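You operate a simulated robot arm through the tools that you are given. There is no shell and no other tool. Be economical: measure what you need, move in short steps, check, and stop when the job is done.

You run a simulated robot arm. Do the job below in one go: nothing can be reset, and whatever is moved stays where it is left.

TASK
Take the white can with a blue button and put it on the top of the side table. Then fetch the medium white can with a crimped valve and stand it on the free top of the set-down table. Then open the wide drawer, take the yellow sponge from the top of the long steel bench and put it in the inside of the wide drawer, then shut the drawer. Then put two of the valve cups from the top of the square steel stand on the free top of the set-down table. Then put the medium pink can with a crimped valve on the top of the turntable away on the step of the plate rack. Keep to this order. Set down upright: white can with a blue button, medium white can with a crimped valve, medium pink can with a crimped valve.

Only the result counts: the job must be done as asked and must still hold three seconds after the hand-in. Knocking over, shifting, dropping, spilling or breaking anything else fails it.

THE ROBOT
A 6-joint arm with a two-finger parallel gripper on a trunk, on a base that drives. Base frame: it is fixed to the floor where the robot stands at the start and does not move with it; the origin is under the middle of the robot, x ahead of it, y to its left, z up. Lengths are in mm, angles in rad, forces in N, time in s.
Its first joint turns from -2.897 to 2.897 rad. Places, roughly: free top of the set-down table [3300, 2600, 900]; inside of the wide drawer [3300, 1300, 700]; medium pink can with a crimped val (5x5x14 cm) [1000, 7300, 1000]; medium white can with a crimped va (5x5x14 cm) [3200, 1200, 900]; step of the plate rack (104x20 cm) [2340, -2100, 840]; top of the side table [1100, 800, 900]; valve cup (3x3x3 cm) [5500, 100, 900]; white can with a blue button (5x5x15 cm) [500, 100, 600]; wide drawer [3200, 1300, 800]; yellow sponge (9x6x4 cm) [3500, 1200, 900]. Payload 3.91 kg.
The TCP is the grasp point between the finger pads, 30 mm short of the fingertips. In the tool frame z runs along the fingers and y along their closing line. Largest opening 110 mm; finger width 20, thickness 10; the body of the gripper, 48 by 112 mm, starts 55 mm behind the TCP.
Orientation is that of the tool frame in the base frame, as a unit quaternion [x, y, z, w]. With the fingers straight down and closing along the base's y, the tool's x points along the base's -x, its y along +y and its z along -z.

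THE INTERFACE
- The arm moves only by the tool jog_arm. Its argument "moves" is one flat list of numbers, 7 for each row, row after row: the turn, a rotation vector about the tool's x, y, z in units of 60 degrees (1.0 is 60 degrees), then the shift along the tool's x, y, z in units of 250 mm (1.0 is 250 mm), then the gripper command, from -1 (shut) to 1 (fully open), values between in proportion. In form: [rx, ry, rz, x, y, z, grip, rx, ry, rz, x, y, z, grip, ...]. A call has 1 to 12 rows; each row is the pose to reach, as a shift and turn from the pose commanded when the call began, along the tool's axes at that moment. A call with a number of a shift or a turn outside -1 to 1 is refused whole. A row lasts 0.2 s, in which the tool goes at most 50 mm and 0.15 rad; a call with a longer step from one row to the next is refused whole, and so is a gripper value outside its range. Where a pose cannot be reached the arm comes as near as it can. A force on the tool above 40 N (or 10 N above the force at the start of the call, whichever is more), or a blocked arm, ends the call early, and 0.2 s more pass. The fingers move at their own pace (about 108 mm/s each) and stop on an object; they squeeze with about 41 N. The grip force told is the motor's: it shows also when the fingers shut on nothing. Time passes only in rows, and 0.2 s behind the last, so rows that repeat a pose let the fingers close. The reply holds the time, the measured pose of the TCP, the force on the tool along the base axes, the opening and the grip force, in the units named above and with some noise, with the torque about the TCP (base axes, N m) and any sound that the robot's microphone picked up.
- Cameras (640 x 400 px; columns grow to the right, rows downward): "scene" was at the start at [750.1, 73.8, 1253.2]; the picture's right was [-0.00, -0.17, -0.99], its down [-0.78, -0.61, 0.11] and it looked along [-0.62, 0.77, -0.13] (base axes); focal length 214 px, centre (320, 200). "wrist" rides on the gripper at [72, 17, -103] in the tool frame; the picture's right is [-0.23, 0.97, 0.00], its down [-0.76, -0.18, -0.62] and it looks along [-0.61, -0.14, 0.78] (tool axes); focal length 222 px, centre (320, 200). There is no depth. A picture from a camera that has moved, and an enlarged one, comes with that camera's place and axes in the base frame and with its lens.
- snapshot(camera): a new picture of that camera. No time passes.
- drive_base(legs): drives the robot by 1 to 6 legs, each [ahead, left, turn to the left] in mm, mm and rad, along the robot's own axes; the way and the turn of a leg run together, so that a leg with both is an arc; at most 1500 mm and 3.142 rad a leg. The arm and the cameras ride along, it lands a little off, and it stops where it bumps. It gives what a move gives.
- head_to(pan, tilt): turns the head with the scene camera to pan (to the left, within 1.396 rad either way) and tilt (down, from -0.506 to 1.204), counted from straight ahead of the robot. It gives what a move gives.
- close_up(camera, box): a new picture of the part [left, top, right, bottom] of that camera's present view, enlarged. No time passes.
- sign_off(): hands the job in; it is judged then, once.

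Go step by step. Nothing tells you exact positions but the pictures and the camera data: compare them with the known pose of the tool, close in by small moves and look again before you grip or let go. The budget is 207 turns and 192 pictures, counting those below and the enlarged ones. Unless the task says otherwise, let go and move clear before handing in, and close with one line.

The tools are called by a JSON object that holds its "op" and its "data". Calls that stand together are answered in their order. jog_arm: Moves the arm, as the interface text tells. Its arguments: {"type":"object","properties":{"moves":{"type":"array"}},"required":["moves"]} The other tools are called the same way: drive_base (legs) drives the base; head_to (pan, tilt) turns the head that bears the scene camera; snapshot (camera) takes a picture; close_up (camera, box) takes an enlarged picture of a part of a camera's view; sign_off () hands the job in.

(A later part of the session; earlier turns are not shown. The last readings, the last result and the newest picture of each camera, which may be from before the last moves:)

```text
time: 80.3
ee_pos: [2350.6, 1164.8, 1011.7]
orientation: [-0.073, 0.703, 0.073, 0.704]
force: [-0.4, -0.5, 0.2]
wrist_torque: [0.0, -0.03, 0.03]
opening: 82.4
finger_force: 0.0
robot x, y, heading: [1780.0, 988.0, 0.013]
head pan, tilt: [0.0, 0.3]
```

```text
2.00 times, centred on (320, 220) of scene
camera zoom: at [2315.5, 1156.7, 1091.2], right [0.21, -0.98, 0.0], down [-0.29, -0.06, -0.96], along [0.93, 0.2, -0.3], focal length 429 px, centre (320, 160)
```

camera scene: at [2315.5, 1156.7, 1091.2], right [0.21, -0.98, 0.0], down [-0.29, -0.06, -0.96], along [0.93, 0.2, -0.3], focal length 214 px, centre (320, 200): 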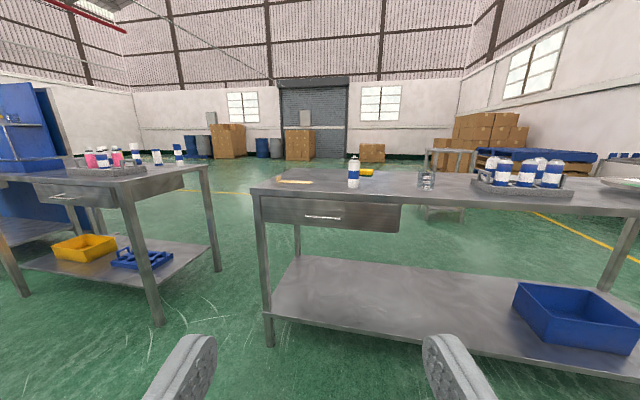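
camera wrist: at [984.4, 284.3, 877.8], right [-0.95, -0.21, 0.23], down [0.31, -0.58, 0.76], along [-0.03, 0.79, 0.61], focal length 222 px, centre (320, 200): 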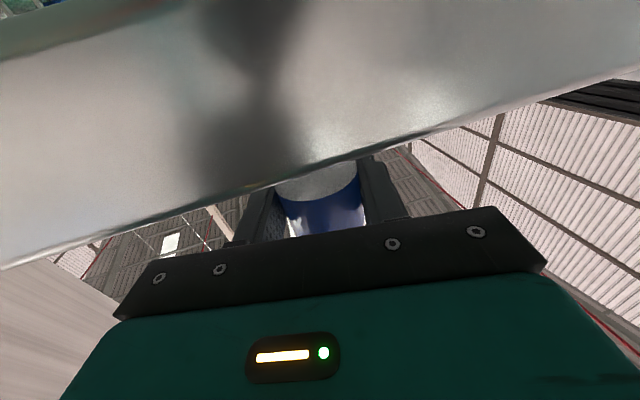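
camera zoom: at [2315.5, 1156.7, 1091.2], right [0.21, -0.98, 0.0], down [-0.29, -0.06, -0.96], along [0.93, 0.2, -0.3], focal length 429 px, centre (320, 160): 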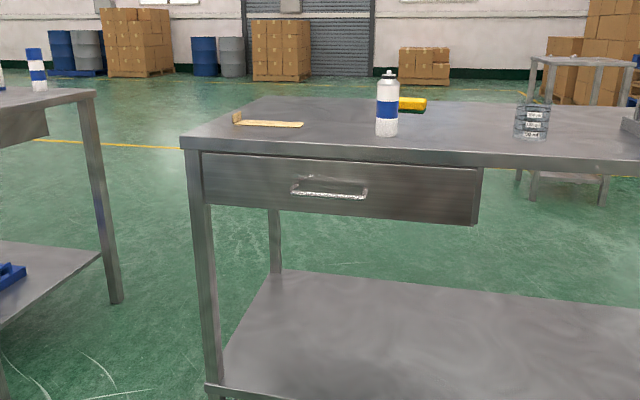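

The target can (white with a blue band and crimped valve) stands at about (3097,1197), and the yellow sponge is behind it. The bench's near edge is at x≈2950, with the drawer below. I'll straighten the yaw, pitch the tool down 20° and look again from closer.

{"op": "jog_arm", "data": {"moves": [0.1, 0, 0, 0, 0, 0, 0.5, 0.2, 0, 0, 0, 0, 0, 0.5]}}

{"op": "jog_arm", "data": {"moves": [0, 0.11, 0, 0, 0, 0, 0.5, 0, 0.22, 0, 0, 0, 0, 0.5, 0, 0.333, 0, 0, 0, 0, 0.5]}}

{"op": "drive_base", "data": {"legs": [[450, 0, 0]]}}

{"op": "snapshot", "data": {"camera": "scene"}}

{"op": "snapshot", "data": {"camera": "wrist"}}

```text
time: 80.9
ee_pos: [2351.8, 1164.2, 1011.3]
orientation: [0.001, 0.708, -0.002, 0.706]
force: [0.5, -0.3, 0.6]
wrist_torque: [0.01, 0.02, 0.02]
opening: 82.7
finger_force: 0.0
robot x, y, heading: [1779.5, 992.3, 0.007]
head pan, tilt: [0.0, 0.3]
```

```text
time: 81.7
ee_pos: [2351.1, 1163.7, 1013.2]
orientation: [0.001, 0.819, -0.001, 0.574]
force: [0.2, -0.3, -0.2]
wrist_torque: [-0.01, 0.03, -0.01]
opening: 82.4
finger_force: 0.1
robot x, y, heading: [1781.1, 988.3, 0.002]
head pan, tilt: [0.0, 0.3]
```

```text
time: 84.4
ee_pos: [2804.7, 1165.1, 1011.0]
orientation: [0.002, 0.82, -0.001, 0.573]
force: [-0.1, 0.2, -0.8]
wrist_torque: [0.03, 0.02, -0.02]
opening: 82.5
finger_force: 0.0
robot x, y, heading: [2234.1, 995.2, 0.002]
head pan, tilt: [0.0, 0.3]
```

```text
155 pictures are left
camera scene: at [2798.8, 1165.6, 1098.8], right [-0.01, -1.0, 0.0], down [-0.6, 0.0, -0.8], along [0.8, 0.0, -0.6], focal length 214 px, centre (320, 200)
```

scene: 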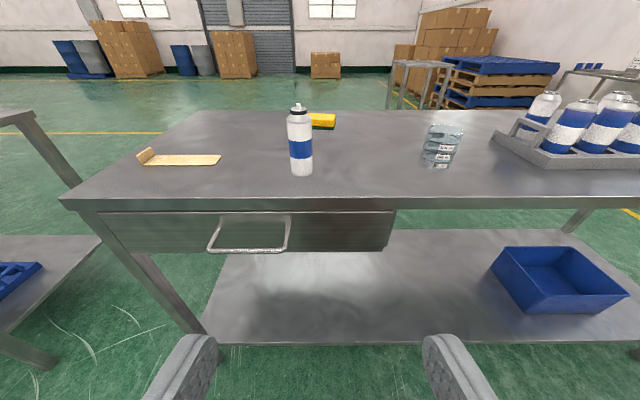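

```text
154 pictures are left
camera wrist: at [2683.9, 1184.0, 978.5], right [0.08, 0.97, 0.21], down [-0.33, -0.18, 0.93], along [0.94, -0.15, 0.3], focal length 222 px, centre (320, 200)
```

wrist: 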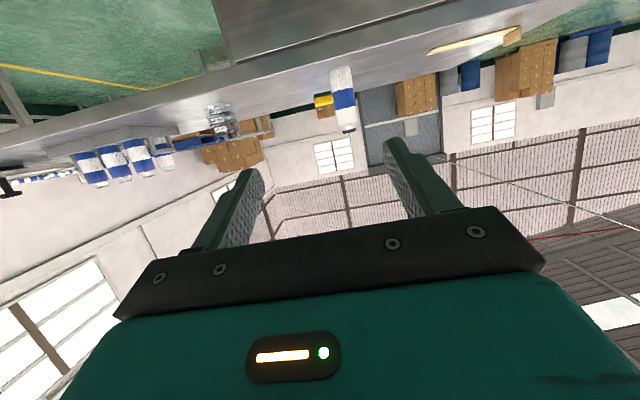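

Triangulated, the bench top is at about z 880, the can at (3200,1203) and the near edge at x≈3091. I'll shift the arm 38 mm left and drive 250 mm closer.

{"op": "jog_arm", "data": {"moves": [0, 0, 0, 0, 0.152, 0, 0.5]}}

{"op": "drive_base", "data": {"legs": [[250, 0, 0]]}}

{"op": "snapshot", "data": {"camera": "scene"}}

{"op": "snapshot", "data": {"camera": "wrist"}}

```text
time: 84.8
ee_pos: [2804.7, 1202.9, 1012.0]
orientation: [0.003, 0.819, -0.002, 0.574]
force: [-0.7, -0.5, 1.0]
wrist_torque: [-0.01, 0.01, 0.0]
opening: 82.4
finger_force: 0.0
robot x, y, heading: [2235.4, 992.7, 0.007]
head pan, tilt: [0.0, 0.3]
```

```text
time: 86.6
ee_pos: [3054.9, 1204.5, 1010.6]
orientation: [0.002, 0.819, -0.002, 0.574]
force: [0.7, -0.3, 0.8]
wrist_torque: [-0.01, -0.03, -0.01]
opening: 82.7
finger_force: 0.1
robot x, y, heading: [2484.2, 998.5, 0.004]
head pan, tilt: [0.0, 0.3]
```

```text
153 pictures are left
camera scene: at [3049.1, 1205.2, 1098.4], right [-0.01, -1.0, 0.0], down [-0.6, 0.0, -0.8], along [0.8, 0.0, -0.6], focal length 214 px, centre (320, 200)
```

scene: 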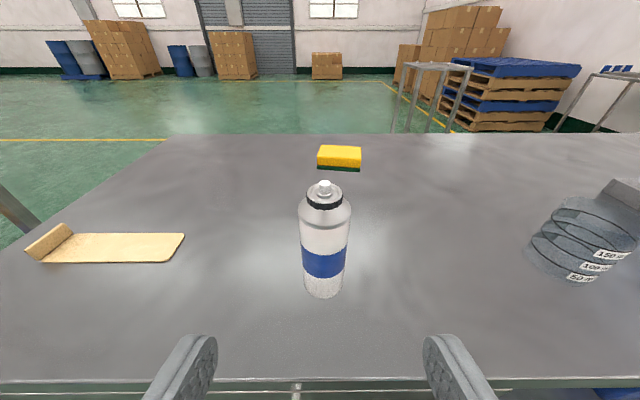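

```text
152 pictures are left
camera wrist: at [2934.3, 1223.6, 978.0], right [0.08, 0.97, 0.21], down [-0.33, -0.18, 0.93], along [0.94, -0.15, 0.3], focal length 222 px, centre (320, 200)
```

wrist: 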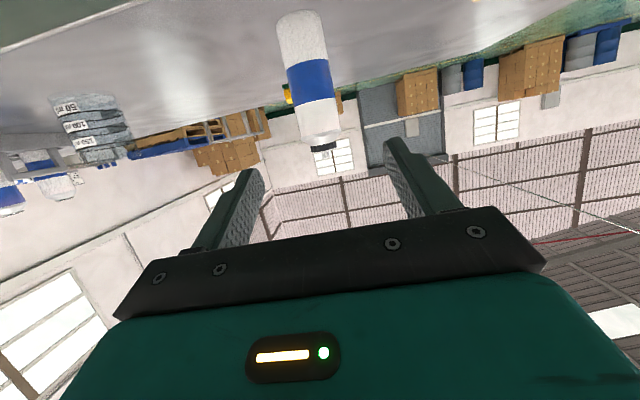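

The can is at (3196,1203), base z 880. I'll move along the tool to grip 72 mm above its base.

{"op": "jog_arm", "data": {"moves": [0, 0, 0, 0.01, 0, 0.15, 0.5, 0, 0, 0, 0.02, 0, 0.3, 0.5, 0, 0, 0, 0.03, 0, 0.45, 0.5, 0, 0, 0, 0.03, 0, 0.607, 0.5]}}

{"op": "snapshot", "data": {"camera": "scene"}}

{"op": "snapshot", "data": {"camera": "wrist"}}

```text
time: 87.6
ee_pos: [3195.4, 1203.0, 953.4]
orientation: [0.003, 0.819, -0.002, 0.574]
force: [-0.1, 0.6, 1.0]
wrist_torque: [-0.01, 0.03, -0.01]
opening: 82.6
finger_force: 0.1
robot x, y, heading: [2481.8, 997.7, 0.007]
head pan, tilt: [0.0, 0.3]
```

```text
151 pictures are left
camera scene: at [3189.3, 1204.2, 1039.5], right [-0.01, -1.0, 0.0], down [-0.6, 0.0, -0.8], along [0.8, 0.0, -0.6], focal length 214 px, centre (320, 200)
```

scene: 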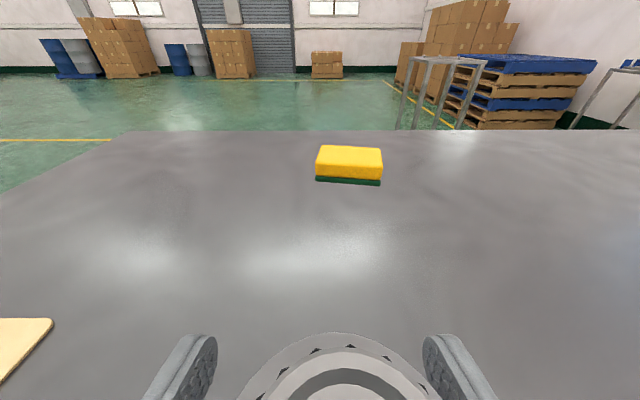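

```text
150 pictures are left
camera wrist: at [3074.6, 1222.8, 919.0], right [0.08, 0.97, 0.21], down [-0.33, -0.18, 0.93], along [0.94, -0.15, 0.3], focal length 222 px, centre (320, 200)
```

wrist: 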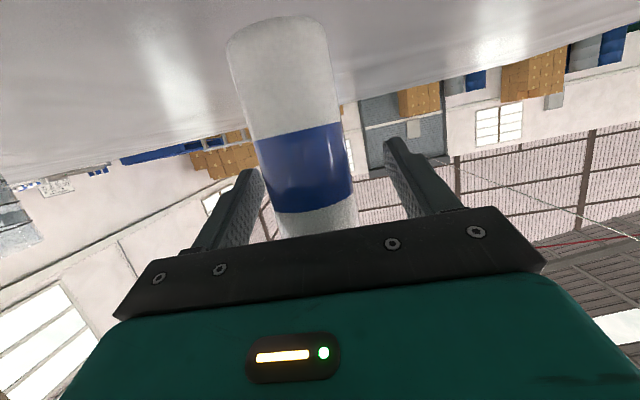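

The fingers straddle the can and it is centred. I'll close and lift.

{"op": "jog_arm", "data": {"moves": [0, 0, 0, 0, 0, 0, 0, 0, 0, 0, 0, 0, 0, -0.4, 0, 0, 0, 0, 0, 0, -1, 0, 0, 0, 0, 0, 0, -1, 0, 0, 0, 0, 0, 0, -1, 0, 0, 0, -0.06, 0, -0.02, -1, 0, 0, 0, -0.12, 0, -0.04, -1, 0, 0, 0, -0.3, 0, -0.1, -1, 0, 0, 0, -0.47, 0, -0.17, -1]}}

{"op": "snapshot", "data": {"camera": "wrist"}}

```text
time: 89.6
ee_pos: [3195.8, 1203.5, 1076.8]
orientation: [0.002, 0.819, -0.001, 0.574]
force: [0.9, -1.0, -1.5]
wrist_torque: [-0.01, -0.03, -0.01]
opening: 43.0
finger_force: 40.9
robot x, y, heading: [2481.8, 996.0, 0.007]
head pan, tilt: [0.0, 0.3]
```

```text
149 pictures are left
camera wrist: at [3075.2, 1222.8, 1043.9], right [0.08, 0.97, 0.21], down [-0.33, -0.18, 0.93], along [0.94, -0.15, 0.3], focal length 222 px, centre (320, 200)
```

wrist: 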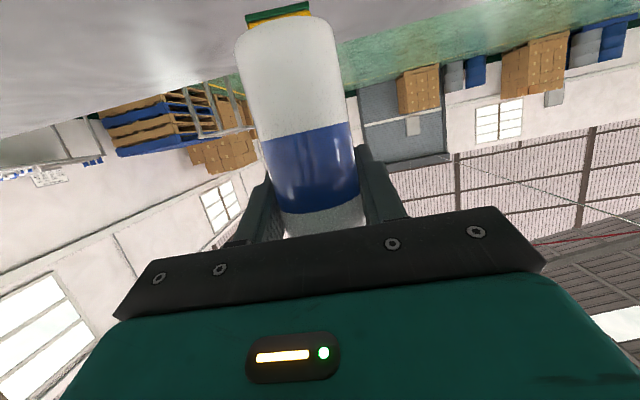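

Held at 43 mm. I'll back away, drive left toward the set-down table and look at its top.

{"op": "drive_base", "data": {"legs": [[-500, 0, 0], [0, 1250, 0]]}}

{"op": "head_to", "data": {"pan": 0.45, "tilt": 0.1}}

{"op": "snapshot", "data": {"camera": "scene"}}

{"op": "close_up", "data": {"camera": "scene", "box": [80, 100, 400, 300]}}

```text
time: 98.4
ee_pos: [2694.0, 2446.9, 1076.4]
orientation: [0.001, 0.819, 0.0, 0.574]
force: [0.0, 0.4, -1.3]
wrist_torque: [0.04, 0.0, -0.04]
opening: 42.7
finger_force: 40.9
robot x, y, heading: [1983.8, 2236.5, 0.01]
head pan, tilt: [0.0, 0.3]
```

```text
time: 99.3
ee_pos: [2693.4, 2446.5, 1078.2]
orientation: [0.002, 0.819, -0.002, 0.573]
force: [-0.1, 0.3, 0.3]
wrist_torque: [-0.02, -0.03, 0.04]
opening: 43.0
finger_force: 40.9
robot x, y, heading: [1983.4, 2236.3, 0.005]
head pan, tilt: [0.45, 0.099]
```

```text
148 pictures are left
camera scene: at [2684.1, 2487.5, 1185.2], right [0.41, -0.9, -0.15], down [-0.42, -0.04, -0.9], along [0.81, 0.43, -0.4], focal length 214 px, centre (320, 200)
```

scene: 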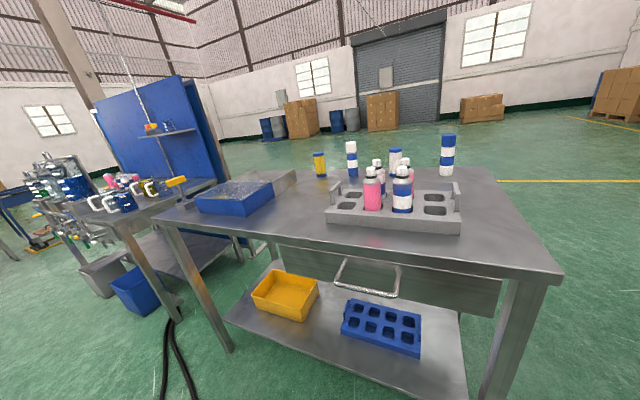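

```text
2.00 times, centred on (240, 200) of scene
camera zoom: at [2684.1, 2487.5, 1185.2], right [0.41, -0.9, -0.15], down [-0.42, -0.04, -0.9], along [0.81, 0.43, -0.4], focal length 429 px, centre (480, 200)
```

zoom: 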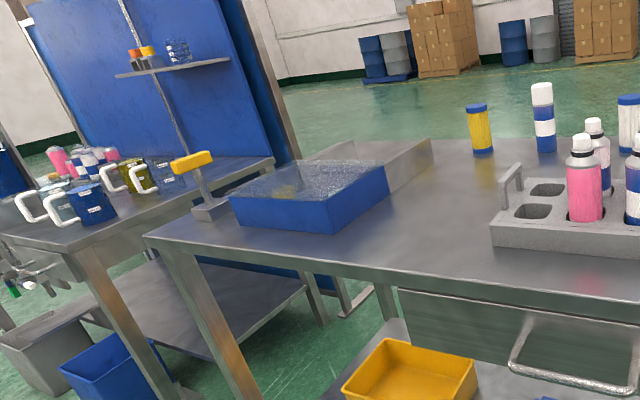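

The set-down table spans about x 3075–3635 and y 2280–3440. There's a can tray on the right, a blue bin on the left and free top between them. I'll line up with the gap and look straight on.

{"op": "drive_base", "data": {"legs": [[0, 370, 0], [150, 0, 0]]}}

{"op": "head_to", "data": {"pan": -0.5, "tilt": 0.1}}

{"op": "snapshot", "data": {"camera": "scene"}}

{"op": "head_to", "data": {"pan": 0.4, "tilt": 0.2}}

{"op": "snapshot", "data": {"camera": "scene"}}

```text
time: 102.7
ee_pos: [2841.3, 2821.3, 1077.6]
orientation: [0.0, 0.819, 0.0, 0.574]
force: [-0.2, 0.6, -0.5]
wrist_torque: [-0.02, 0.03, -0.03]
opening: 43.2
finger_force: 40.7
robot x, y, heading: [2132.0, 2609.2, 0.011]
head pan, tilt: [0.45, 0.099]
```

```text
time: 103.9
ee_pos: [2841.9, 2821.6, 1077.2]
orientation: [0.001, 0.819, -0.001, 0.573]
force: [0.1, 0.2, -0.9]
wrist_torque: [0.01, -0.02, 0.02]
opening: 43.3
finger_force: 41.3
robot x, y, heading: [2126.3, 2607.5, 0.009]
head pan, tilt: [-0.499, 0.099]
```

```text
146 pictures are left
camera scene: at [2829.6, 2778.5, 1186.0], right [-0.45, -0.88, 0.16], down [-0.42, 0.05, -0.91], along [0.79, -0.48, -0.39], focal length 214 px, centre (320, 200)
```

scene: 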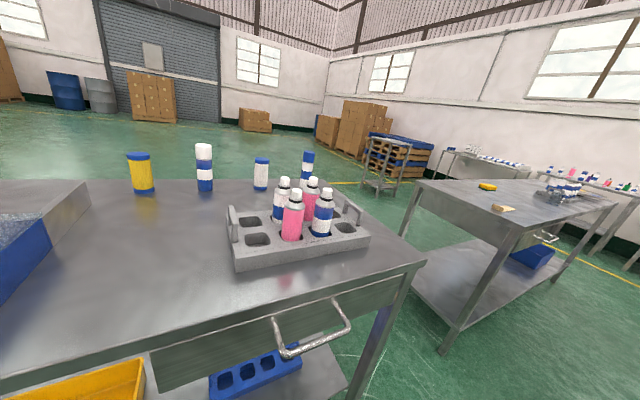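

```text
time: 105.1
ee_pos: [2841.5, 2821.3, 1076.4]
orientation: [0.0, 0.819, 0.0, 0.574]
force: [-0.5, 0.0, -0.6]
wrist_torque: [0.01, 0.0, -0.03]
opening: 42.8
finger_force: 40.8
robot x, y, heading: [2132.9, 2608.0, 0.007]
head pan, tilt: [0.4, 0.201]
```

```text
145 pictures are left
camera scene: at [2831.1, 2858.7, 1175.5], right [0.36, -0.92, -0.13], down [-0.51, -0.08, -0.86], along [0.78, 0.38, -0.5], focal length 214 px, centre (320, 200)
```

scene: 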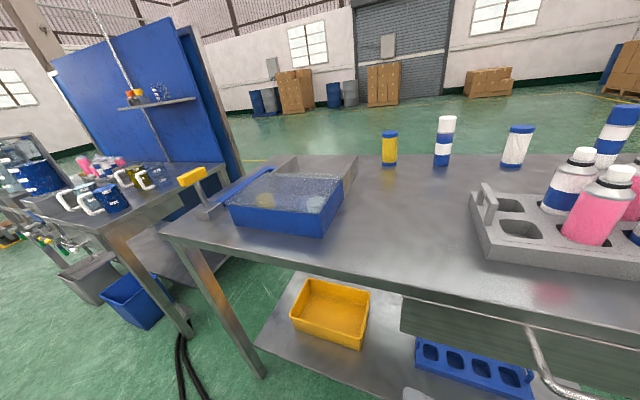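

The free strip is y 2740–3000 and x 3065–3550. I'll set the can at about (3310,2815).

{"op": "drive_base", "data": {"legs": [[470, 0, 0]]}}

{"op": "head_to", "data": {"pan": -0.7, "tilt": 0.4}}

{"op": "snapshot", "data": {"camera": "scene"}}

{"op": "snapshot", "data": {"camera": "wrist"}}

```text
time: 107.9
ee_pos: [3313.1, 2822.5, 1076.8]
orientation: [0.002, 0.819, -0.002, 0.573]
force: [-0.4, 0.6, -0.6]
wrist_torque: [0.01, 0.0, -0.02]
opening: 42.9
finger_force: 41.1
robot x, y, heading: [2601.3, 2612.0, 0.006]
head pan, tilt: [0.4, 0.201]
```

```text
time: 109.2
ee_pos: [3312.7, 2822.5, 1077.4]
orientation: [0.002, 0.819, -0.002, 0.573]
force: [-0.2, 0.5, -1.1]
wrist_torque: [0.01, 0.01, -0.03]
opening: 42.8
finger_force: 40.9
robot x, y, heading: [2601.1, 2613.4, 0.01]
head pan, tilt: [-0.7, 0.4]
```

```text
144 pictures are left
camera scene: at [3282.5, 2764.2, 1163.2], right [-0.61, -0.76, 0.22], down [-0.59, 0.25, -0.76], along [0.53, -0.59, -0.61], focal length 214 px, centre (320, 200)
```

scene: 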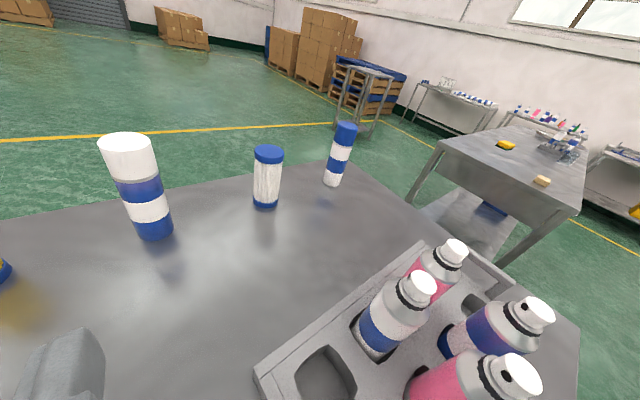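

```text
143 pictures are left
camera wrist: at [3192.2, 2842.0, 1043.8], right [0.08, 0.97, 0.21], down [-0.33, -0.18, 0.93], along [0.94, -0.15, 0.3], focal length 222 px, centre (320, 200)
```

wrist: 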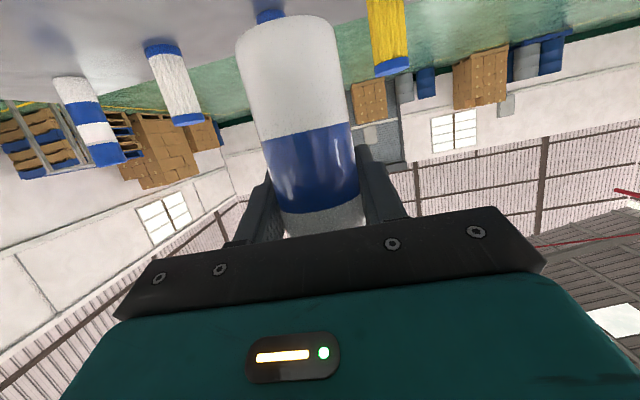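

Clear all round. I'll lower 95 mm, then feel down in 3 mm steps.

{"op": "jog_arm", "data": {"moves": [0, 0, 0, 0.17, 0, 0.062, -1, 0, 0, 0, 0.357, 0, 0.13, -1]}}

{"op": "jog_arm", "data": {"moves": [0, 0, 0, 0.0113, 0, 0.0041, -1, 0, 0, 0, 0.0226, 0, 0.0082, -1, 0, 0, 0, 0.0339, 0, 0.0123, -1, 0, 0, 0, 0.0452, 0, 0.0164, -1, 0, 0, 0, 0.0565, 0, 0.0205, -1]}}

{"op": "snapshot", "data": {"camera": "wrist"}}

```text
time: 109.8
ee_pos: [3313.1, 2822.8, 983.2]
orientation: [0.002, 0.819, -0.001, 0.574]
force: [-0.6, -0.3, 0.1]
wrist_torque: [-0.02, 0.01, 0.02]
opening: 42.8
finger_force: 40.7
robot x, y, heading: [2598.5, 2616.1, 0.003]
head pan, tilt: [-0.7, 0.4]
```

```text
time: 111.0
ee_pos: [3314.2, 2823.0, 967.6]
orientation: [0.002, 0.819, -0.002, 0.573]
force: [-0.6, -0.2, -0.2]
wrist_torque: [0.01, -0.03, -0.02]
opening: 43.1
finger_force: 41.0
robot x, y, heading: [2600.5, 2612.5, 0.005]
head pan, tilt: [-0.7, 0.4]
```

```text
142 pictures are left
camera wrist: at [3192.7, 2842.1, 934.3], right [0.08, 0.97, 0.21], down [-0.33, -0.18, 0.93], along [0.94, -0.15, 0.3], focal length 222 px, centre (320, 200)
```

wrist: 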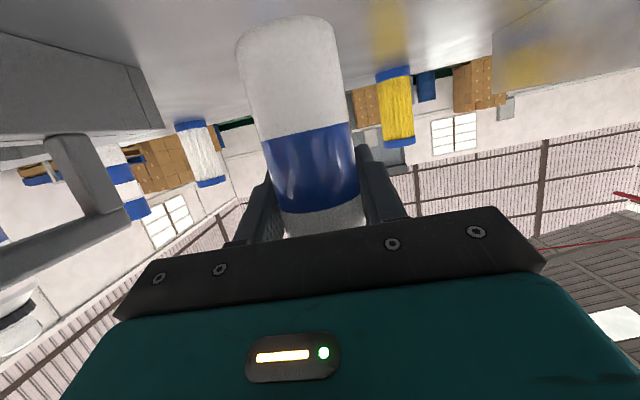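

{"op": "jog_arm", "data": {"moves": [0, 0, 0, 0.0113, 0, 0.0041, -1, 0, 0, 0, 0.0226, 0, 0.0082, -1, 0, 0, 0, 0.0339, 0, 0.0123, -1, 0, 0, 0, 0.0452, 0, 0.0164, -1, 0, 0, 0, 0.0565, 0, 0.0205, -1]}}

{"op": "snapshot", "data": {"camera": "wrist"}}

```text
time: 112.2
ee_pos: [3312.9, 2823.2, 951.9]
orientation: [0.002, 0.82, -0.001, 0.573]
force: [-0.4, -0.6, -0.6]
wrist_torque: [0.02, 0.03, 0.04]
opening: 42.7
finger_force: 40.5
robot x, y, heading: [2601.3, 2615.5, 0.007]
head pan, tilt: [-0.7, 0.4]
```

```text
141 pictures are left
camera wrist: at [3192.1, 2842.1, 918.9], right [0.08, 0.97, 0.21], down [-0.33, -0.18, 0.93], along [0.94, -0.15, 0.3], focal length 222 px, centre (320, 200)
```

wrist: 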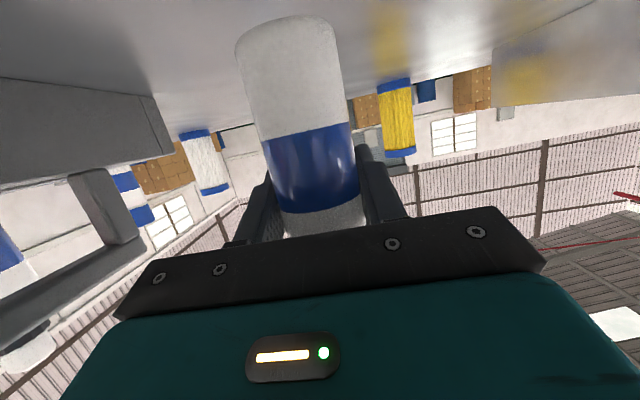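

No contact yet. I'll continue down in small steps.

{"op": "jog_arm", "data": {"moves": [0, 0, 0, 0.0113, 0, 0.0041, -1, 0, 0, 0, 0.0226, 0, 0.0082, -1, 0, 0, 0, 0.0339, 0, 0.0123, -1, 0, 0, 0, 0.0452, 0, 0.0164, -1, 0, 0, 0, 0.0565, 0, 0.0205, -1]}}

{"op": "snapshot", "data": {"camera": "wrist"}}

```text
time: 113.4
ee_pos: [3312.1, 2823.1, 937.8]
orientation: [0.002, 0.818, -0.001, 0.575]
force: [1.4, 0.9, 37.6]
wrist_torque: [0.05, 0.25, 0.0]
opening: 43.0
finger_force: 41.2
robot x, y, heading: [2605.8, 2613.1, 0.007]
head pan, tilt: [-0.7, 0.4]
```

```text
140 pictures are left
camera wrist: at [3191.5, 2842.0, 904.7], right [0.08, 0.97, 0.21], down [-0.33, -0.18, 0.93], along [0.94, -0.15, 0.3], focal length 222 px, centre (320, 200)
```

wrist: 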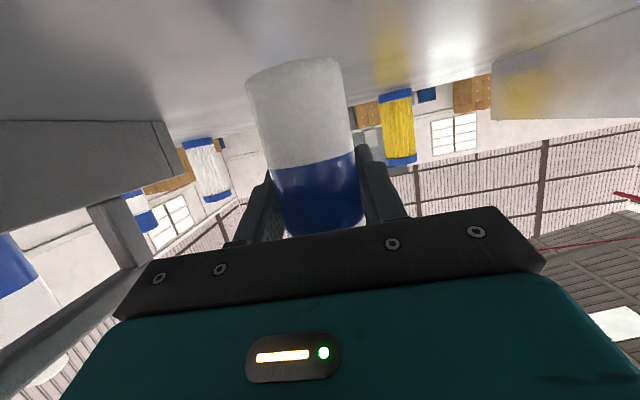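

The can is down (about 38 N). I'll relieve slightly, open and back out along the tool.

{"op": "jog_arm", "data": {"moves": [0, 0, 0, -0.012, 0, -0.004, -1, 0, 0, 0, -0.012, 0, -0.004, 0.1, 0, 0, 0, -0.012, 0, -0.004, 0.5, 0, 0, 0, -0.012, 0, -0.004, 0.5, 0, 0, 0, -0.012, 0, -0.14, 0.5, 0, 0, 0, -0.012, 0, -0.3, 0.5, 0, 0, 0, -0.012, 0, -0.48, 0.5, 0, 0, 0, -0.1, 0, -0.64, 0.5, 0, 0, 0, -0.2, 0, -0.78, 0.5]}}

{"op": "head_to", "data": {"pan": 0.0, "tilt": 0.2}}

{"op": "snapshot", "data": {"camera": "scene"}}

```text
time: 115.4
ee_pos: [3148.4, 2823.9, 1051.5]
orientation: [0.002, 0.819, -0.001, 0.574]
force: [0.0, -0.1, -0.7]
wrist_torque: [0.0, 0.0, 0.02]
opening: 82.5
finger_force: 0.0
robot x, y, heading: [2602.2, 2610.7, 0.007]
head pan, tilt: [-0.7, 0.4]
```

```text
time: 116.5
ee_pos: [3147.9, 2822.2, 1052.6]
orientation: [0.002, 0.819, -0.002, 0.574]
force: [0.0, 0.2, 0.3]
wrist_torque: [0.01, 0.01, 0.01]
opening: 82.4
finger_force: 0.0
robot x, y, heading: [2601.6, 2613.4, 0.009]
head pan, tilt: [0.0, 0.201]
```

```text
139 pictures are left
camera scene: at [3144.4, 2823.7, 1147.7], right [-0.01, -1.0, 0.0], down [-0.52, 0.0, -0.85], along [0.85, 0.0, -0.52], focal length 214 px, centre (320, 200)
```

scene: 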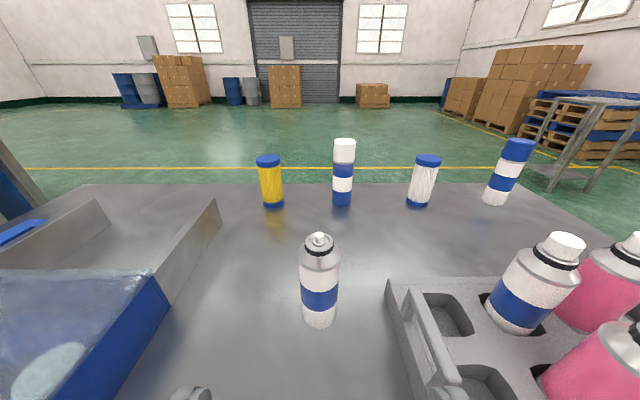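

The can stands upright on the set-down table. Next is the drawer: I'll drive back to the long bench, level the tool and roll it 90° so the fingers can close on the horizontal handle bar.

{"op": "drive_base", "data": {"legs": [[-550, 0, 0], [0, -1500, 0], [0, -36, 0]]}}

{"op": "jog_arm", "data": {"moves": [0, -0.11, 0, 0, 0, 0, 0.5, 0, -0.22, 0, 0, 0, 0, 0.5, 0, -0.333, 0, 0, 0, 0, 0.5]}}

{"op": "jog_arm", "data": {"moves": [0, 0, 0, 0.18, 0, 0, 0.5, 0, 0, 0, 0.36, 0, 0, 0.5, 0, 0, 0, 0.54, 0, 0, 0.5, 0, 0, 0, 0.72, 0, 0, 0.5, 0, 0, 0, 0.88, 0, 0, 0.5]}}

{"op": "snapshot", "data": {"camera": "scene"}}

```text
time: 127.1
ee_pos: [2605.4, 1300.8, 1053.1]
orientation: [0.001, 0.82, 0.0, 0.573]
force: [-0.1, 0.1, 0.1]
wrist_torque: [-0.03, 0.0, 0.02]
opening: 82.3
finger_force: 0.1
robot x, y, heading: [2060.8, 1086.2, 0.007]
head pan, tilt: [0.0, 0.201]
```

```text
time: 127.9
ee_pos: [2605.7, 1300.8, 1052.5]
orientation: [0.001, 0.706, 0.0, 0.708]
force: [0.1, 0.7, -0.6]
wrist_torque: [-0.02, 0.0, -0.02]
opening: 82.4
finger_force: 0.0
robot x, y, heading: [2061.3, 1093.5, 0.013]
head pan, tilt: [0.0, 0.201]
```

```text
time: 129.1
ee_pos: [2618.5, 1309.6, 840.1]
orientation: [0.002, 0.707, -0.002, 0.707]
force: [-0.8, 0.2, 0.1]
wrist_torque: [-0.01, -0.01, 0.02]
opening: 82.8
finger_force: 0.1
out of reach, approached as far as the arm can: row 5
robot x, y, heading: [2058.9, 1085.3, 0.001]
head pan, tilt: [0.0, 0.201]
```

```text
138 pictures are left
camera scene: at [2581.2, 1309.7, 928.6], right [0.0, -1.0, 0.0], down [-0.2, 0.0, -0.98], along [0.98, 0.0, -0.2], focal length 214 px, centre (320, 200)
```

scene: 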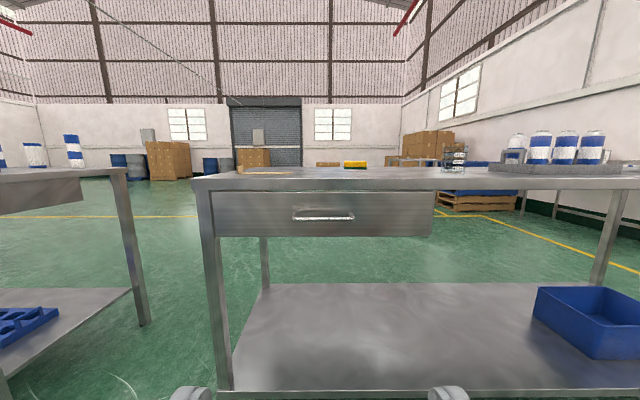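

The handle bar is at about y 1300 and z≈795. I'll roll the tool 90°.

{"op": "jog_arm", "data": {"moves": [0, 0, 0.14, 0.02, 0, 0.02, 0.5, 0, 0, 0.28, 0.04, 0, 0.04, 0.5, 0, 0, 0.42, 0.06, 0, 0.06, 0.5, 0, 0, 0.56, 0.08, 0, 0.1, 0.5, 0, 0, 0.7, 0.1, 0, 0.15, 0.5, 0, 0, 0.84, 0.12, 0, 0.2, 0.5, 0, 0, 0.98, 0.14, 0, 0.25, 0.5]}}

{"op": "jog_arm", "data": {"moves": [0, 0, 0.14, 0, 0, 0, 0.5, 0, 0, 0.28, 0, 0, 0, 0.5, 0, 0, 0.42, 0, 0, 0, 0.5, 0, 0, 0.52, 0, 0, 0, 0.5]}}

{"op": "drive_base", "data": {"legs": [[200, 0, 0]]}}

{"op": "snapshot", "data": {"camera": "scene"}}

{"op": "snapshot", "data": {"camera": "wrist"}}

```text
time: 130.7
ee_pos: [2680.1, 1308.5, 805.2]
orientation: [0.349, 0.615, 0.346, 0.616]
force: [-0.3, -0.2, -0.3]
wrist_torque: [0.01, 0.02, 0.0]
opening: 82.5
finger_force: 0.0
robot x, y, heading: [2059.0, 1090.8, 0.012]
head pan, tilt: [0.0, 0.201]
```

```text
time: 131.7
ee_pos: [2680.3, 1308.0, 805.6]
orientation: [0.501, 0.499, 0.5, 0.5]
force: [-0.1, -0.5, 0.3]
wrist_torque: [0.0, 0.0, 0.0]
opening: 82.4
finger_force: 0.0
robot x, y, heading: [2059.7, 1088.8, 0.011]
head pan, tilt: [0.0, 0.201]
```

```text
time: 133.3
ee_pos: [2883.7, 1310.7, 805.7]
orientation: [0.501, 0.499, 0.499, 0.501]
force: [-0.2, 0.1, -0.1]
wrist_torque: [0.02, 0.01, -0.02]
opening: 82.4
finger_force: 0.1
robot x, y, heading: [2262.6, 1091.4, 0.007]
head pan, tilt: [0.0, 0.201]
```

```text
137 pictures are left
camera scene: at [2846.2, 1219.5, 802.8], right [0.0, 0.0, -1.0], down [-0.2, 0.98, 0.0], along [0.98, 0.2, 0.0], focal length 214 px, centre (320, 200)
```

scene: 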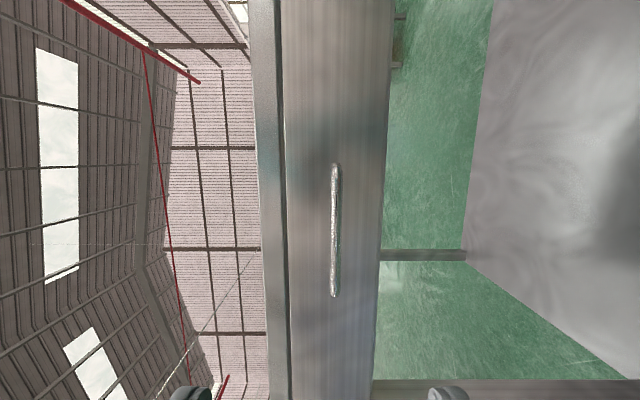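

```text
136 pictures are left
camera wrist: at [2780.9, 1384.6, 821.9], right [0.0, -0.23, 0.97], down [-0.63, -0.76, -0.18], along [0.78, -0.61, -0.14], focal length 222 px, centre (320, 200)
```

wrist: 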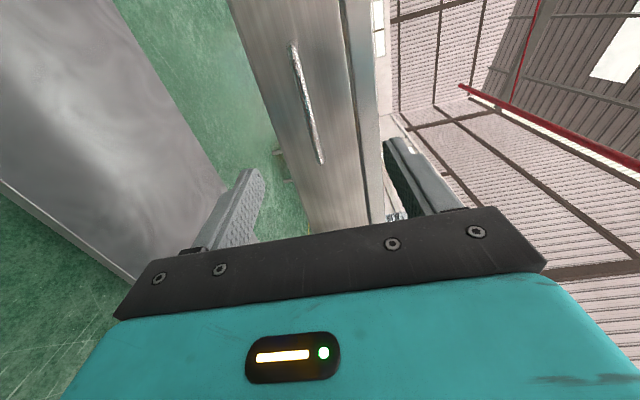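

The bar is at about (3065,1298,787). I'll centre on it with a 60 mm opening, advance to just short and look.

{"op": "jog_arm", "data": {"moves": [0, 0, 0, -0.05, -0.076, 0.1, 0.1, 0, 0, 0, -0.05, -0.076, 0.25, 0.1, 0, 0, 0, -0.05, -0.076, 0.4, 0.1, 0, 0, 0, -0.05, -0.076, 0.52, 0.1]}}

{"op": "snapshot", "data": {"camera": "scene"}}

{"op": "snapshot", "data": {"camera": "wrist"}}

```text
time: 134.3
ee_pos: [3013.9, 1296.9, 785.1]
orientation: [0.501, 0.499, 0.499, 0.501]
force: [-0.3, -0.6, 0.0]
wrist_torque: [0.01, 0.01, -0.02]
opening: 60.6
finger_force: 0.0
robot x, y, heading: [2265.6, 1091.9, 0.006]
head pan, tilt: [0.0, 0.201]
```

```text
135 pictures are left
camera scene: at [2977.4, 1207.0, 783.1], right [0.0, 0.0, -1.0], down [-0.2, 0.98, 0.0], along [0.98, 0.2, 0.0], focal length 214 px, centre (320, 200)
```

scene: 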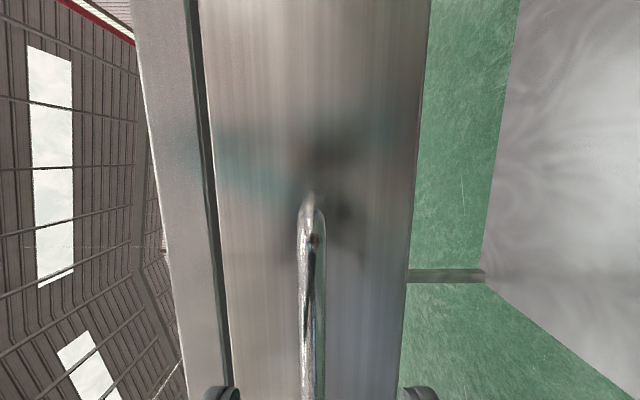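

```text
134 pictures are left
camera wrist: at [2912.1, 1372.1, 802.2], right [0.0, -0.23, 0.97], down [-0.63, -0.76, -0.18], along [0.78, -0.61, -0.14], focal length 222 px, centre (320, 200)
```

wrist: 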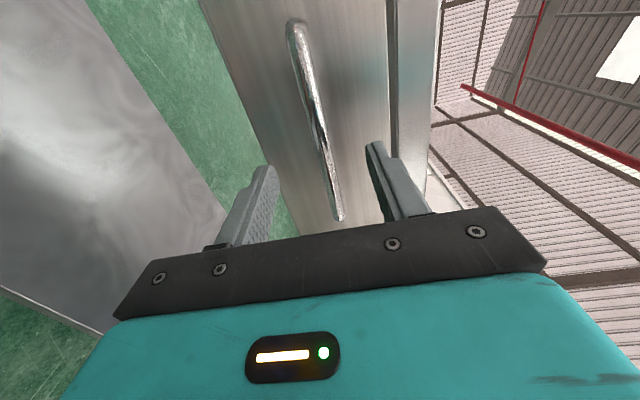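

The bar lines up with the finger mid-plane. I'll advance 38 mm, close on it and check the grip.

{"op": "jog_arm", "data": {"moves": [0, 0, 0, 0, 0.008, 0.05, 0.1, 0, 0, 0, 0, 0.008, 0.1, 0.1, 0, 0, 0, 0, 0.008, 0.15, 0.1, 0, 0, 0, 0, 0.008, 0.15, -0.3, 0, 0, 0, 0, 0.008, 0.15, -0.6, 0, 0, 0, 0, 0.008, 0.15, -1, 0, 0, 0, 0, 0.008, 0.15, -1]}}

{"op": "snapshot", "data": {"camera": "wrist"}}

```text
time: 135.9
ee_pos: [3052.2, 1297.6, 789.2]
orientation: [0.501, 0.498, 0.499, 0.501]
force: [0.8, 1.1, 10.7]
wrist_torque: [-0.09, -0.01, -0.21]
opening: 11.8
finger_force: 44.9
robot x, y, heading: [2263.4, 1092.1, 0.007]
head pan, tilt: [0.0, 0.201]
```

```text
133 pictures are left
camera wrist: at [2948.9, 1371.7, 805.4], right [0.0, -0.23, 0.97], down [-0.63, -0.76, -0.18], along [0.78, -0.61, -0.14], focal length 222 px, centre (320, 200)
```

wrist: 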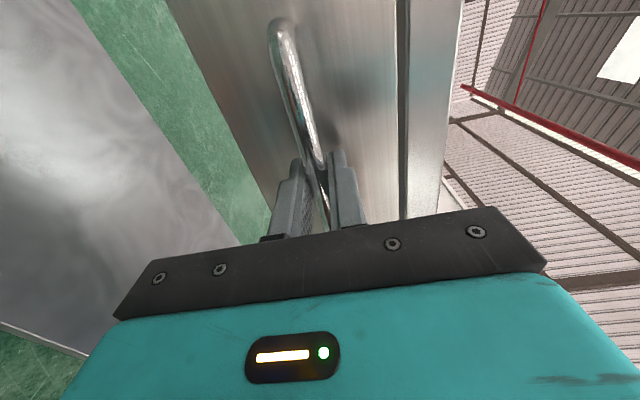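

The bar is gripped (12 mm). I'll pull the drawer open gently.

{"op": "jog_arm", "data": {"moves": [0, 0, 0, 0, -0.004, -0.04, -1, 0, 0, 0, 0, -0.008, -0.1, -1, 0, 0, 0, 0, -0.008, -0.18, -1, 0, 0, 0, 0, -0.008, -0.26, -1, 0, 0, 0, 0, -0.008, -0.34, -1, 0, 0, 0, 0, -0.008, -0.42, -1, 0, 0, 0, 0, -0.008, -0.5, -1, 0, 0, 0, 0, -0.008, -0.58, -1, 0, 0, 0, 0, -0.008, -0.66, -1, 0, 0, 0, 0, -0.008, -0.74, -1, 0, 0, 0, 0, -0.008, -0.82, -1]}}

{"op": "snapshot", "data": {"camera": "scene"}}

{"op": "snapshot", "data": {"camera": "wrist"}}

```text
time: 136.8
ee_pos: [3008.8, 1296.9, 788.8]
orientation: [0.5, 0.497, 0.501, 0.502]
force: [-1.0, -1.6, 9.6]
wrist_torque: [-0.23, -0.05, 0.77]
opening: 11.9
finger_force: 45.3
robot x, y, heading: [2264.0, 1092.0, 0.004]
head pan, tilt: [0.0, 0.201]
stopped in row 4: the force on the tool passed its limit at 41 N (the readings are from after the stop); the commanded pose is now the measured one
```

```text
132 pictures are left
camera scene: at [2970.9, 1206.6, 786.0], right [0.01, 0.0, -1.0], down [-0.19, 0.98, 0.0], along [0.98, 0.19, 0.01], focal length 214 px, centre (320, 200)
```

scene: 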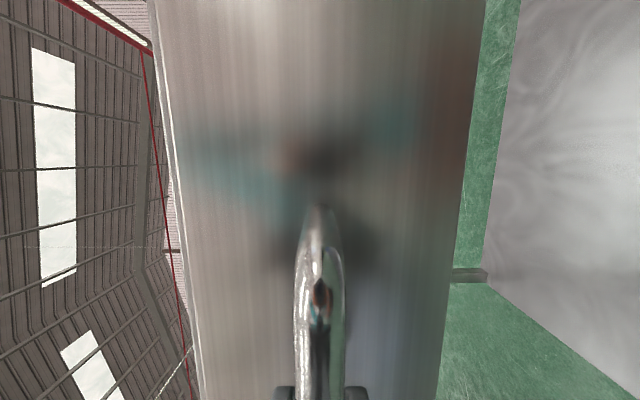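

```text
131 pictures are left
camera wrist: at [2905.7, 1371.8, 805.0], right [-0.01, -0.23, 0.97], down [-0.63, -0.76, -0.18], along [0.78, -0.61, -0.14], focal length 222 px, centre (320, 200)
```

wrist: 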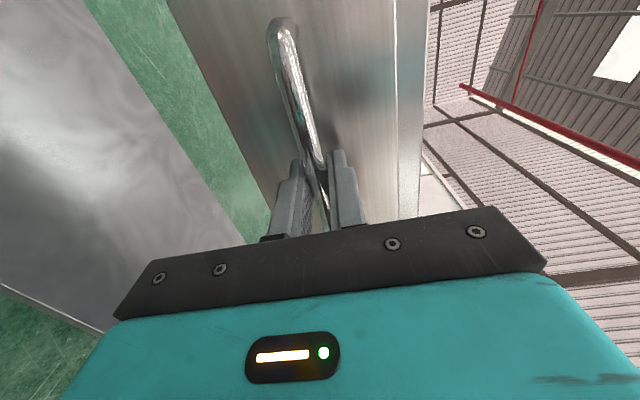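

The drawer has come out 43 mm. I'll continue more slowly to keep the force down.

{"op": "jog_arm", "data": {"moves": [0, 0, 0, 0, 0, -0.04, -1, 0, 0, 0, 0, 0, -0.08, -1, 0, 0, 0, 0, 0, -0.12, -1, 0, 0, 0, 0, 0, -0.16, -1, 0, 0, 0, 0, 0, -0.2, -1, 0, 0, 0, 0, 0, -0.24, -1, 0, 0, 0, 0, 0, -0.28, -1, 0, 0, 0, 0, 0, -0.32, -1, 0, 0, 0, 0, 0, -0.36, -1, 0, 0, 0, 0, 0, -0.4, -1, 0, 0, 0, 0, 0, -0.44, -1, 0, 0, 0, 0, 0, -0.48, -1]}}

{"op": "jog_arm", "data": {"moves": [0, 0, 0, 0, 0, -0.04, -1, 0, 0, 0, 0, 0, -0.08, -1, 0, 0, 0, 0, 0, -0.12, -1, 0, 0, 0, 0, 0, -0.16, -1, 0, 0, 0, 0, 0, -0.2, -1, 0, 0, 0, 0, 0, -0.24, -1, 0, 0, 0, 0, 0, -0.28, -1]}}

{"op": "snapshot", "data": {"camera": "wrist"}}

```text
time: 138.9
ee_pos: [2911.4, 1296.8, 789.6]
orientation: [0.5, 0.496, 0.501, 0.503]
force: [0.5, -4.2, 9.9]
wrist_torque: [-0.25, -0.02, 0.74]
opening: 12.2
finger_force: 44.6
robot x, y, heading: [2263.4, 1091.8, 0.002]
head pan, tilt: [0.0, 0.201]
stopped in row 10: the force on the tool passed its limit at 41 N (the readings are from after the stop); the commanded pose is now the measured one
```

```text
time: 140.5
ee_pos: [2852.5, 1300.9, 788.9]
orientation: [0.503, 0.498, 0.497, 0.502]
force: [-0.2, -5.7, 1.8]
wrist_torque: [-0.01, -0.02, 0.19]
opening: 11.5
finger_force: 44.8
out of reach, approached as far as the arm can: row 6, 7
robot x, y, heading: [2269.4, 1089.9, -0.001]
head pan, tilt: [0.0, 0.201]
stopped in row 7: the force on the tool passed its limit at 50 N (the readings are from after the stop); the commanded pose is now the measured one
```

```text
130 pictures are left
camera wrist: at [2750.2, 1375.9, 805.7], right [0.0, -0.23, 0.97], down [-0.63, -0.76, -0.18], along [0.78, -0.61, -0.14], focal length 222 px, centre (320, 200)
```

wrist: 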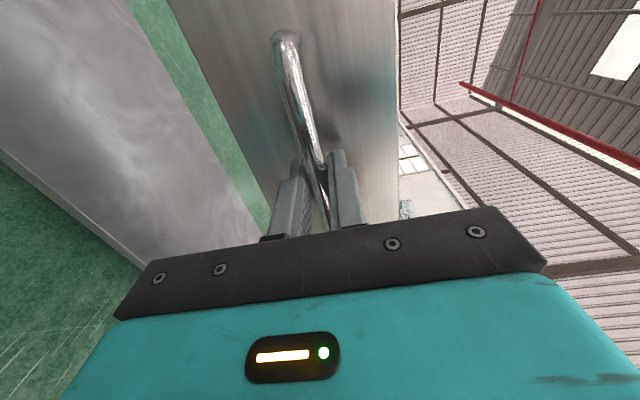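

The drawer is open by about 200 mm. I'll let go, back off, then move to the right of the drawer and turn the tool to point down for the sponge.

{"op": "jog_arm", "data": {"moves": [0, 0, 0, 0, 0, 0, -0.4, 0, 0, 0, 0, 0, 0, 0.1, 0, 0, 0, 0, 0, 0, 0.1, 0, 0, 0, 0, 0, 0, 0.1]}}

{"op": "drive_base", "data": {"legs": [[-350, 0, 0], [0, -460, 0]]}}

{"op": "jog_arm", "data": {"moves": [0, 0, -0.14, 0, 0.1, 0.02, 0.5, 0, 0, -0.28, 0, 0.25, 0.04, 0.5, 0, 0, -0.42, 0, 0.4, 0.06, 0.5, 0, 0, -0.56, 0, 0.55, 0.08, 0.5, 0, 0, -0.7, 0, 0.7, 0.1, 0.5, 0, 0, -0.84, 0, 0.85, 0.1, 0.5, 0, 0, -0.98, 0, 0.98, 0.1, 0.5]}}

{"op": "jog_arm", "data": {"moves": [0, 0, -0.14, 0, 0, 0, 0.5, 0, 0, -0.28, 0, 0, 0, 0.5, 0, 0, -0.42, 0, 0, 0, 0.5, 0, 0, -0.52, 0, 0, 0, 0.5]}}

{"op": "snapshot", "data": {"camera": "scene"}}

```text
time: 141.5
ee_pos: [2852.3, 1301.3, 788.9]
orientation: [0.502, 0.498, 0.498, 0.501]
force: [0.0, 0.3, -0.4]
wrist_torque: [0.01, -0.01, -0.01]
opening: 60.5
finger_force: 0.1
robot x, y, heading: [2261.7, 1088.9, 0.003]
head pan, tilt: [0.0, 0.201]
```

```text
time: 146.2
ee_pos: [2503.4, 841.7, 789.0]
orientation: [0.503, 0.498, 0.497, 0.502]
force: [0.3, 0.7, 1.1]
wrist_torque: [0.0, 0.03, 0.0]
opening: 60.7
finger_force: 0.0
robot x, y, heading: [1913.9, 631.6, 0.0]
head pan, tilt: [0.0, 0.201]
```

```text
time: 147.8
ee_pos: [2527.4, 843.2, 1033.4]
orientation: [0.193, 0.681, 0.186, 0.681]
force: [0.6, 0.6, 0.2]
wrist_torque: [-0.02, 0.0, -0.04]
opening: 82.6
finger_force: 0.1
robot x, y, heading: [1912.5, 631.0, -0.003]
head pan, tilt: [0.0, 0.201]
```

```text
time: 148.8
ee_pos: [2528.7, 841.4, 1033.8]
orientation: [0.003, 0.708, -0.005, 0.706]
force: [0.9, -0.6, 0.3]
wrist_torque: [0.04, 0.02, 0.02]
opening: 82.4
finger_force: 0.0
robot x, y, heading: [1910.5, 632.1, 0.003]
head pan, tilt: [0.0, 0.201]
```

```text
129 pictures are left
camera scene: at [2491.3, 842.9, 1123.3], right [-0.01, -1.0, 0.0], down [-0.2, 0.0, -0.98], along [0.98, -0.01, -0.2], focal length 214 px, centre (320, 200)
```

scene: 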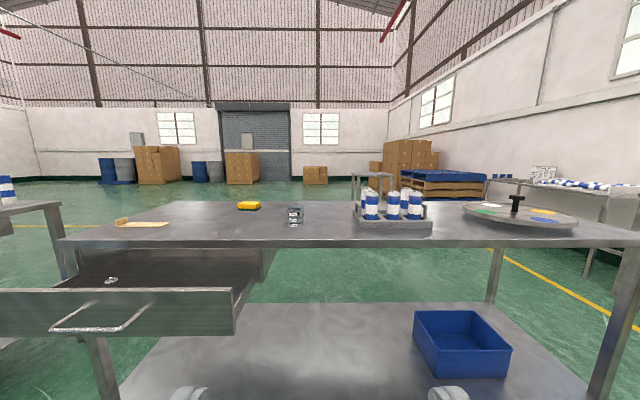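

The drawer stands open, and a small item is already in it. I'll point the tool down, raise it and drive in to the right of the drawer toward the sponge at about (3480,1165).

{"op": "jog_arm", "data": {"moves": [0, 0.14, 0, -0.06, 0, 0, 0.5, 0, 0.28, 0, -0.12, 0, 0, 0.5, 0, 0.42, 0, -0.18, 0, 0, 0.5, 0, 0.56, 0, -0.24, 0, 0, 0.5, 0, 0.7, 0, -0.3, 0, 0, 0.5, 0, 0.84, 0, -0.36, 0, 0, 0.5, 0, 0.98, 0, -0.4, 0, 0, 0.5]}}

{"op": "jog_arm", "data": {"moves": [0, 0.14, 0, 0, 0, 0, 0.5, 0, 0.28, 0, 0, 0, 0, 0.5, 0, 0.42, 0, 0, 0, 0, 0.5, 0, 0.52, 0, 0, 0, 0, 0.5]}}

{"op": "drive_base", "data": {"legs": [[790, 0, 0]]}}

{"op": "head_to", "data": {"pan": 0.6, "tilt": 0.0}}

{"op": "snapshot", "data": {"camera": "scene"}}

{"op": "snapshot", "data": {"camera": "wrist"}}

```text
time: 150.4
ee_pos: [2524.3, 848.8, 1134.1]
orientation: [0.006, 0.962, -0.009, 0.271]
force: [-0.5, -0.4, 1.1]
wrist_torque: [0.02, -0.03, 0.0]
opening: 82.4
finger_force: 0.0
out of reach, approached as far as the arm can: row 7
robot x, y, heading: [1913.7, 631.6, 0.005]
head pan, tilt: [0.0, 0.201]
```

```text
time: 151.4
ee_pos: [2524.6, 845.4, 1141.2]
orientation: [0.004, 0.99, -0.127, 0.059]
force: [-0.6, -0.8, 0.4]
wrist_torque: [0.04, -0.09, 0.0]
opening: 82.2
finger_force: 0.2
out of reach, approached as far as the arm can: row 1, 2, 3, 4
robot x, y, heading: [1911.2, 630.6, -0.001]
head pan, tilt: [0.0, 0.201]
```

```text
time: 155.6
ee_pos: [3315.8, 850.6, 1140.1]
orientation: [0.004, 0.99, -0.126, 0.059]
force: [0.6, 0.1, 0.5]
wrist_torque: [0.0, 0.04, -0.01]
opening: 82.4
finger_force: 0.1
robot x, y, heading: [2704.4, 633.5, 0.007]
head pan, tilt: [0.0, 0.201]
```

```text
time: 156.6
ee_pos: [3316.2, 851.7, 1140.3]
orientation: [0.004, 0.99, -0.126, 0.058]
force: [0.5, 0.4, 0.2]
wrist_torque: [-0.01, -0.02, 0.0]
opening: 82.5
finger_force: 0.1
robot x, y, heading: [2707.2, 633.0, 0.001]
head pan, tilt: [0.6, 0.0]
```

```text
128 pictures are left
camera scene: at [3420.7, 915.9, 1190.9], right [0.05, -0.94, -0.34], down [-0.99, -0.01, -0.12], along [0.11, 0.34, -0.93], focal length 214 px, centre (320, 200)
```

scene: 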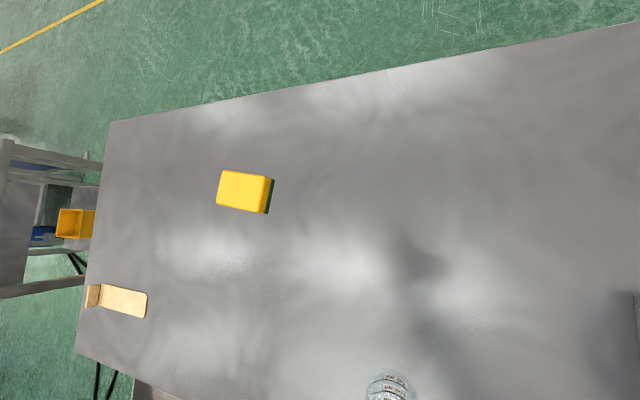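

```text
127 pictures are left
camera wrist: at [3234.0, 894.6, 1226.0], right [0.25, 0.94, -0.22], down [0.68, -0.01, 0.73], along [0.69, -0.33, -0.65], focal length 222 px, centre (320, 200)
```

wrist: 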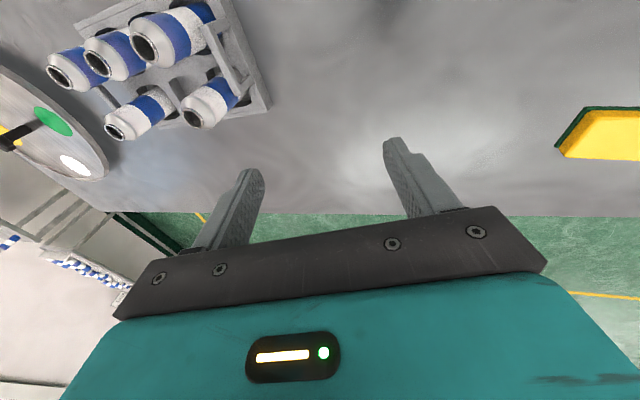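

The sponge is centred at about (3467,1147), with its long side nearly along y (turned ~7°). I'll move above it and turn the fingers to close across its short side.

{"op": "jog_arm", "data": {"moves": [0, 0, -0.1, -0.06, 0.12, 0.02, 0.5, 0, 0, -0.2, -0.12, 0.24, 0.04, 0.5, 0, 0, -0.3, -0.18, 0.36, 0.06, 0.5, 0, 0, -0.4, -0.24, 0.48, 0.08, 0.5, 0, 0, -0.5, -0.3, 0.6, 0.1, 0.5, 0, 0, -0.6, -0.36, 0.72, 0.12, 0.5]}}

```text
time: 158.0
ee_pos: [3370.1, 1060.1, 1051.7]
orientation: [-0.267, 0.953, -0.142, 0.026]
force: [0.9, -1.8, 1.3]
wrist_torque: [0.23, 0.03, -0.05]
opening: 82.7
finger_force: 0.2
out of reach, approached as far as the arm can: row 5, 6
robot x, y, heading: [2705.3, 635.4, 0.008]
head pan, tilt: [0.6, 0.0]
```

The tool is still tilted about 17°. I'll correct that to vertical first.

{"op": "jog_arm", "data": {"moves": [-0.136, -0.012, 0, 0, 0, 0, 0.5, -0.272, -0.025, 0, 0, 0, 0, 0.5, -0.272, -0.025, 0, 0, 0, 0, 0.5]}}

```text
time: 158.8
ee_pos: [3368.3, 1059.6, 1050.9]
orientation: [-0.268, 0.953, -0.142, 0.026]
force: [0.2, 0.4, -0.4]
wrist_torque: [0.01, 0.01, -0.02]
opening: 82.7
finger_force: 0.0
out of reach, approached as far as the arm can: row 1, 2, 3
robot x, y, heading: [2704.4, 632.7, 0.008]
head pan, tilt: [0.6, 0.0]
```

The arm is at some joint limit there. I'll test whether it frees when turned the other way.

{"op": "jog_arm", "data": {"moves": [-0.1, 0, 0.1, 0, 0, 0, 0.5, -0.2, -0.01, 0.2, 0, 0, 0, 0.5, -0.272, -0.025, 0.3, 0, 0, 0, 0.5, -0.272, -0.025, 0.4, 0, 0, 0, 0.5]}}

```text
time: 159.8
ee_pos: [3366.9, 1061.7, 1049.8]
orientation: [-0.097, 0.985, -0.107, 0.092]
force: [0.6, -0.9, 1.0]
wrist_torque: [0.01, -0.01, -0.03]
opening: 82.4
finger_force: 0.1
out of reach, approached as far as the arm can: row 1, 2, 3, 4
robot x, y, heading: [2703.1, 637.8, 0.006]
head pan, tilt: [0.6, 0.0]
```

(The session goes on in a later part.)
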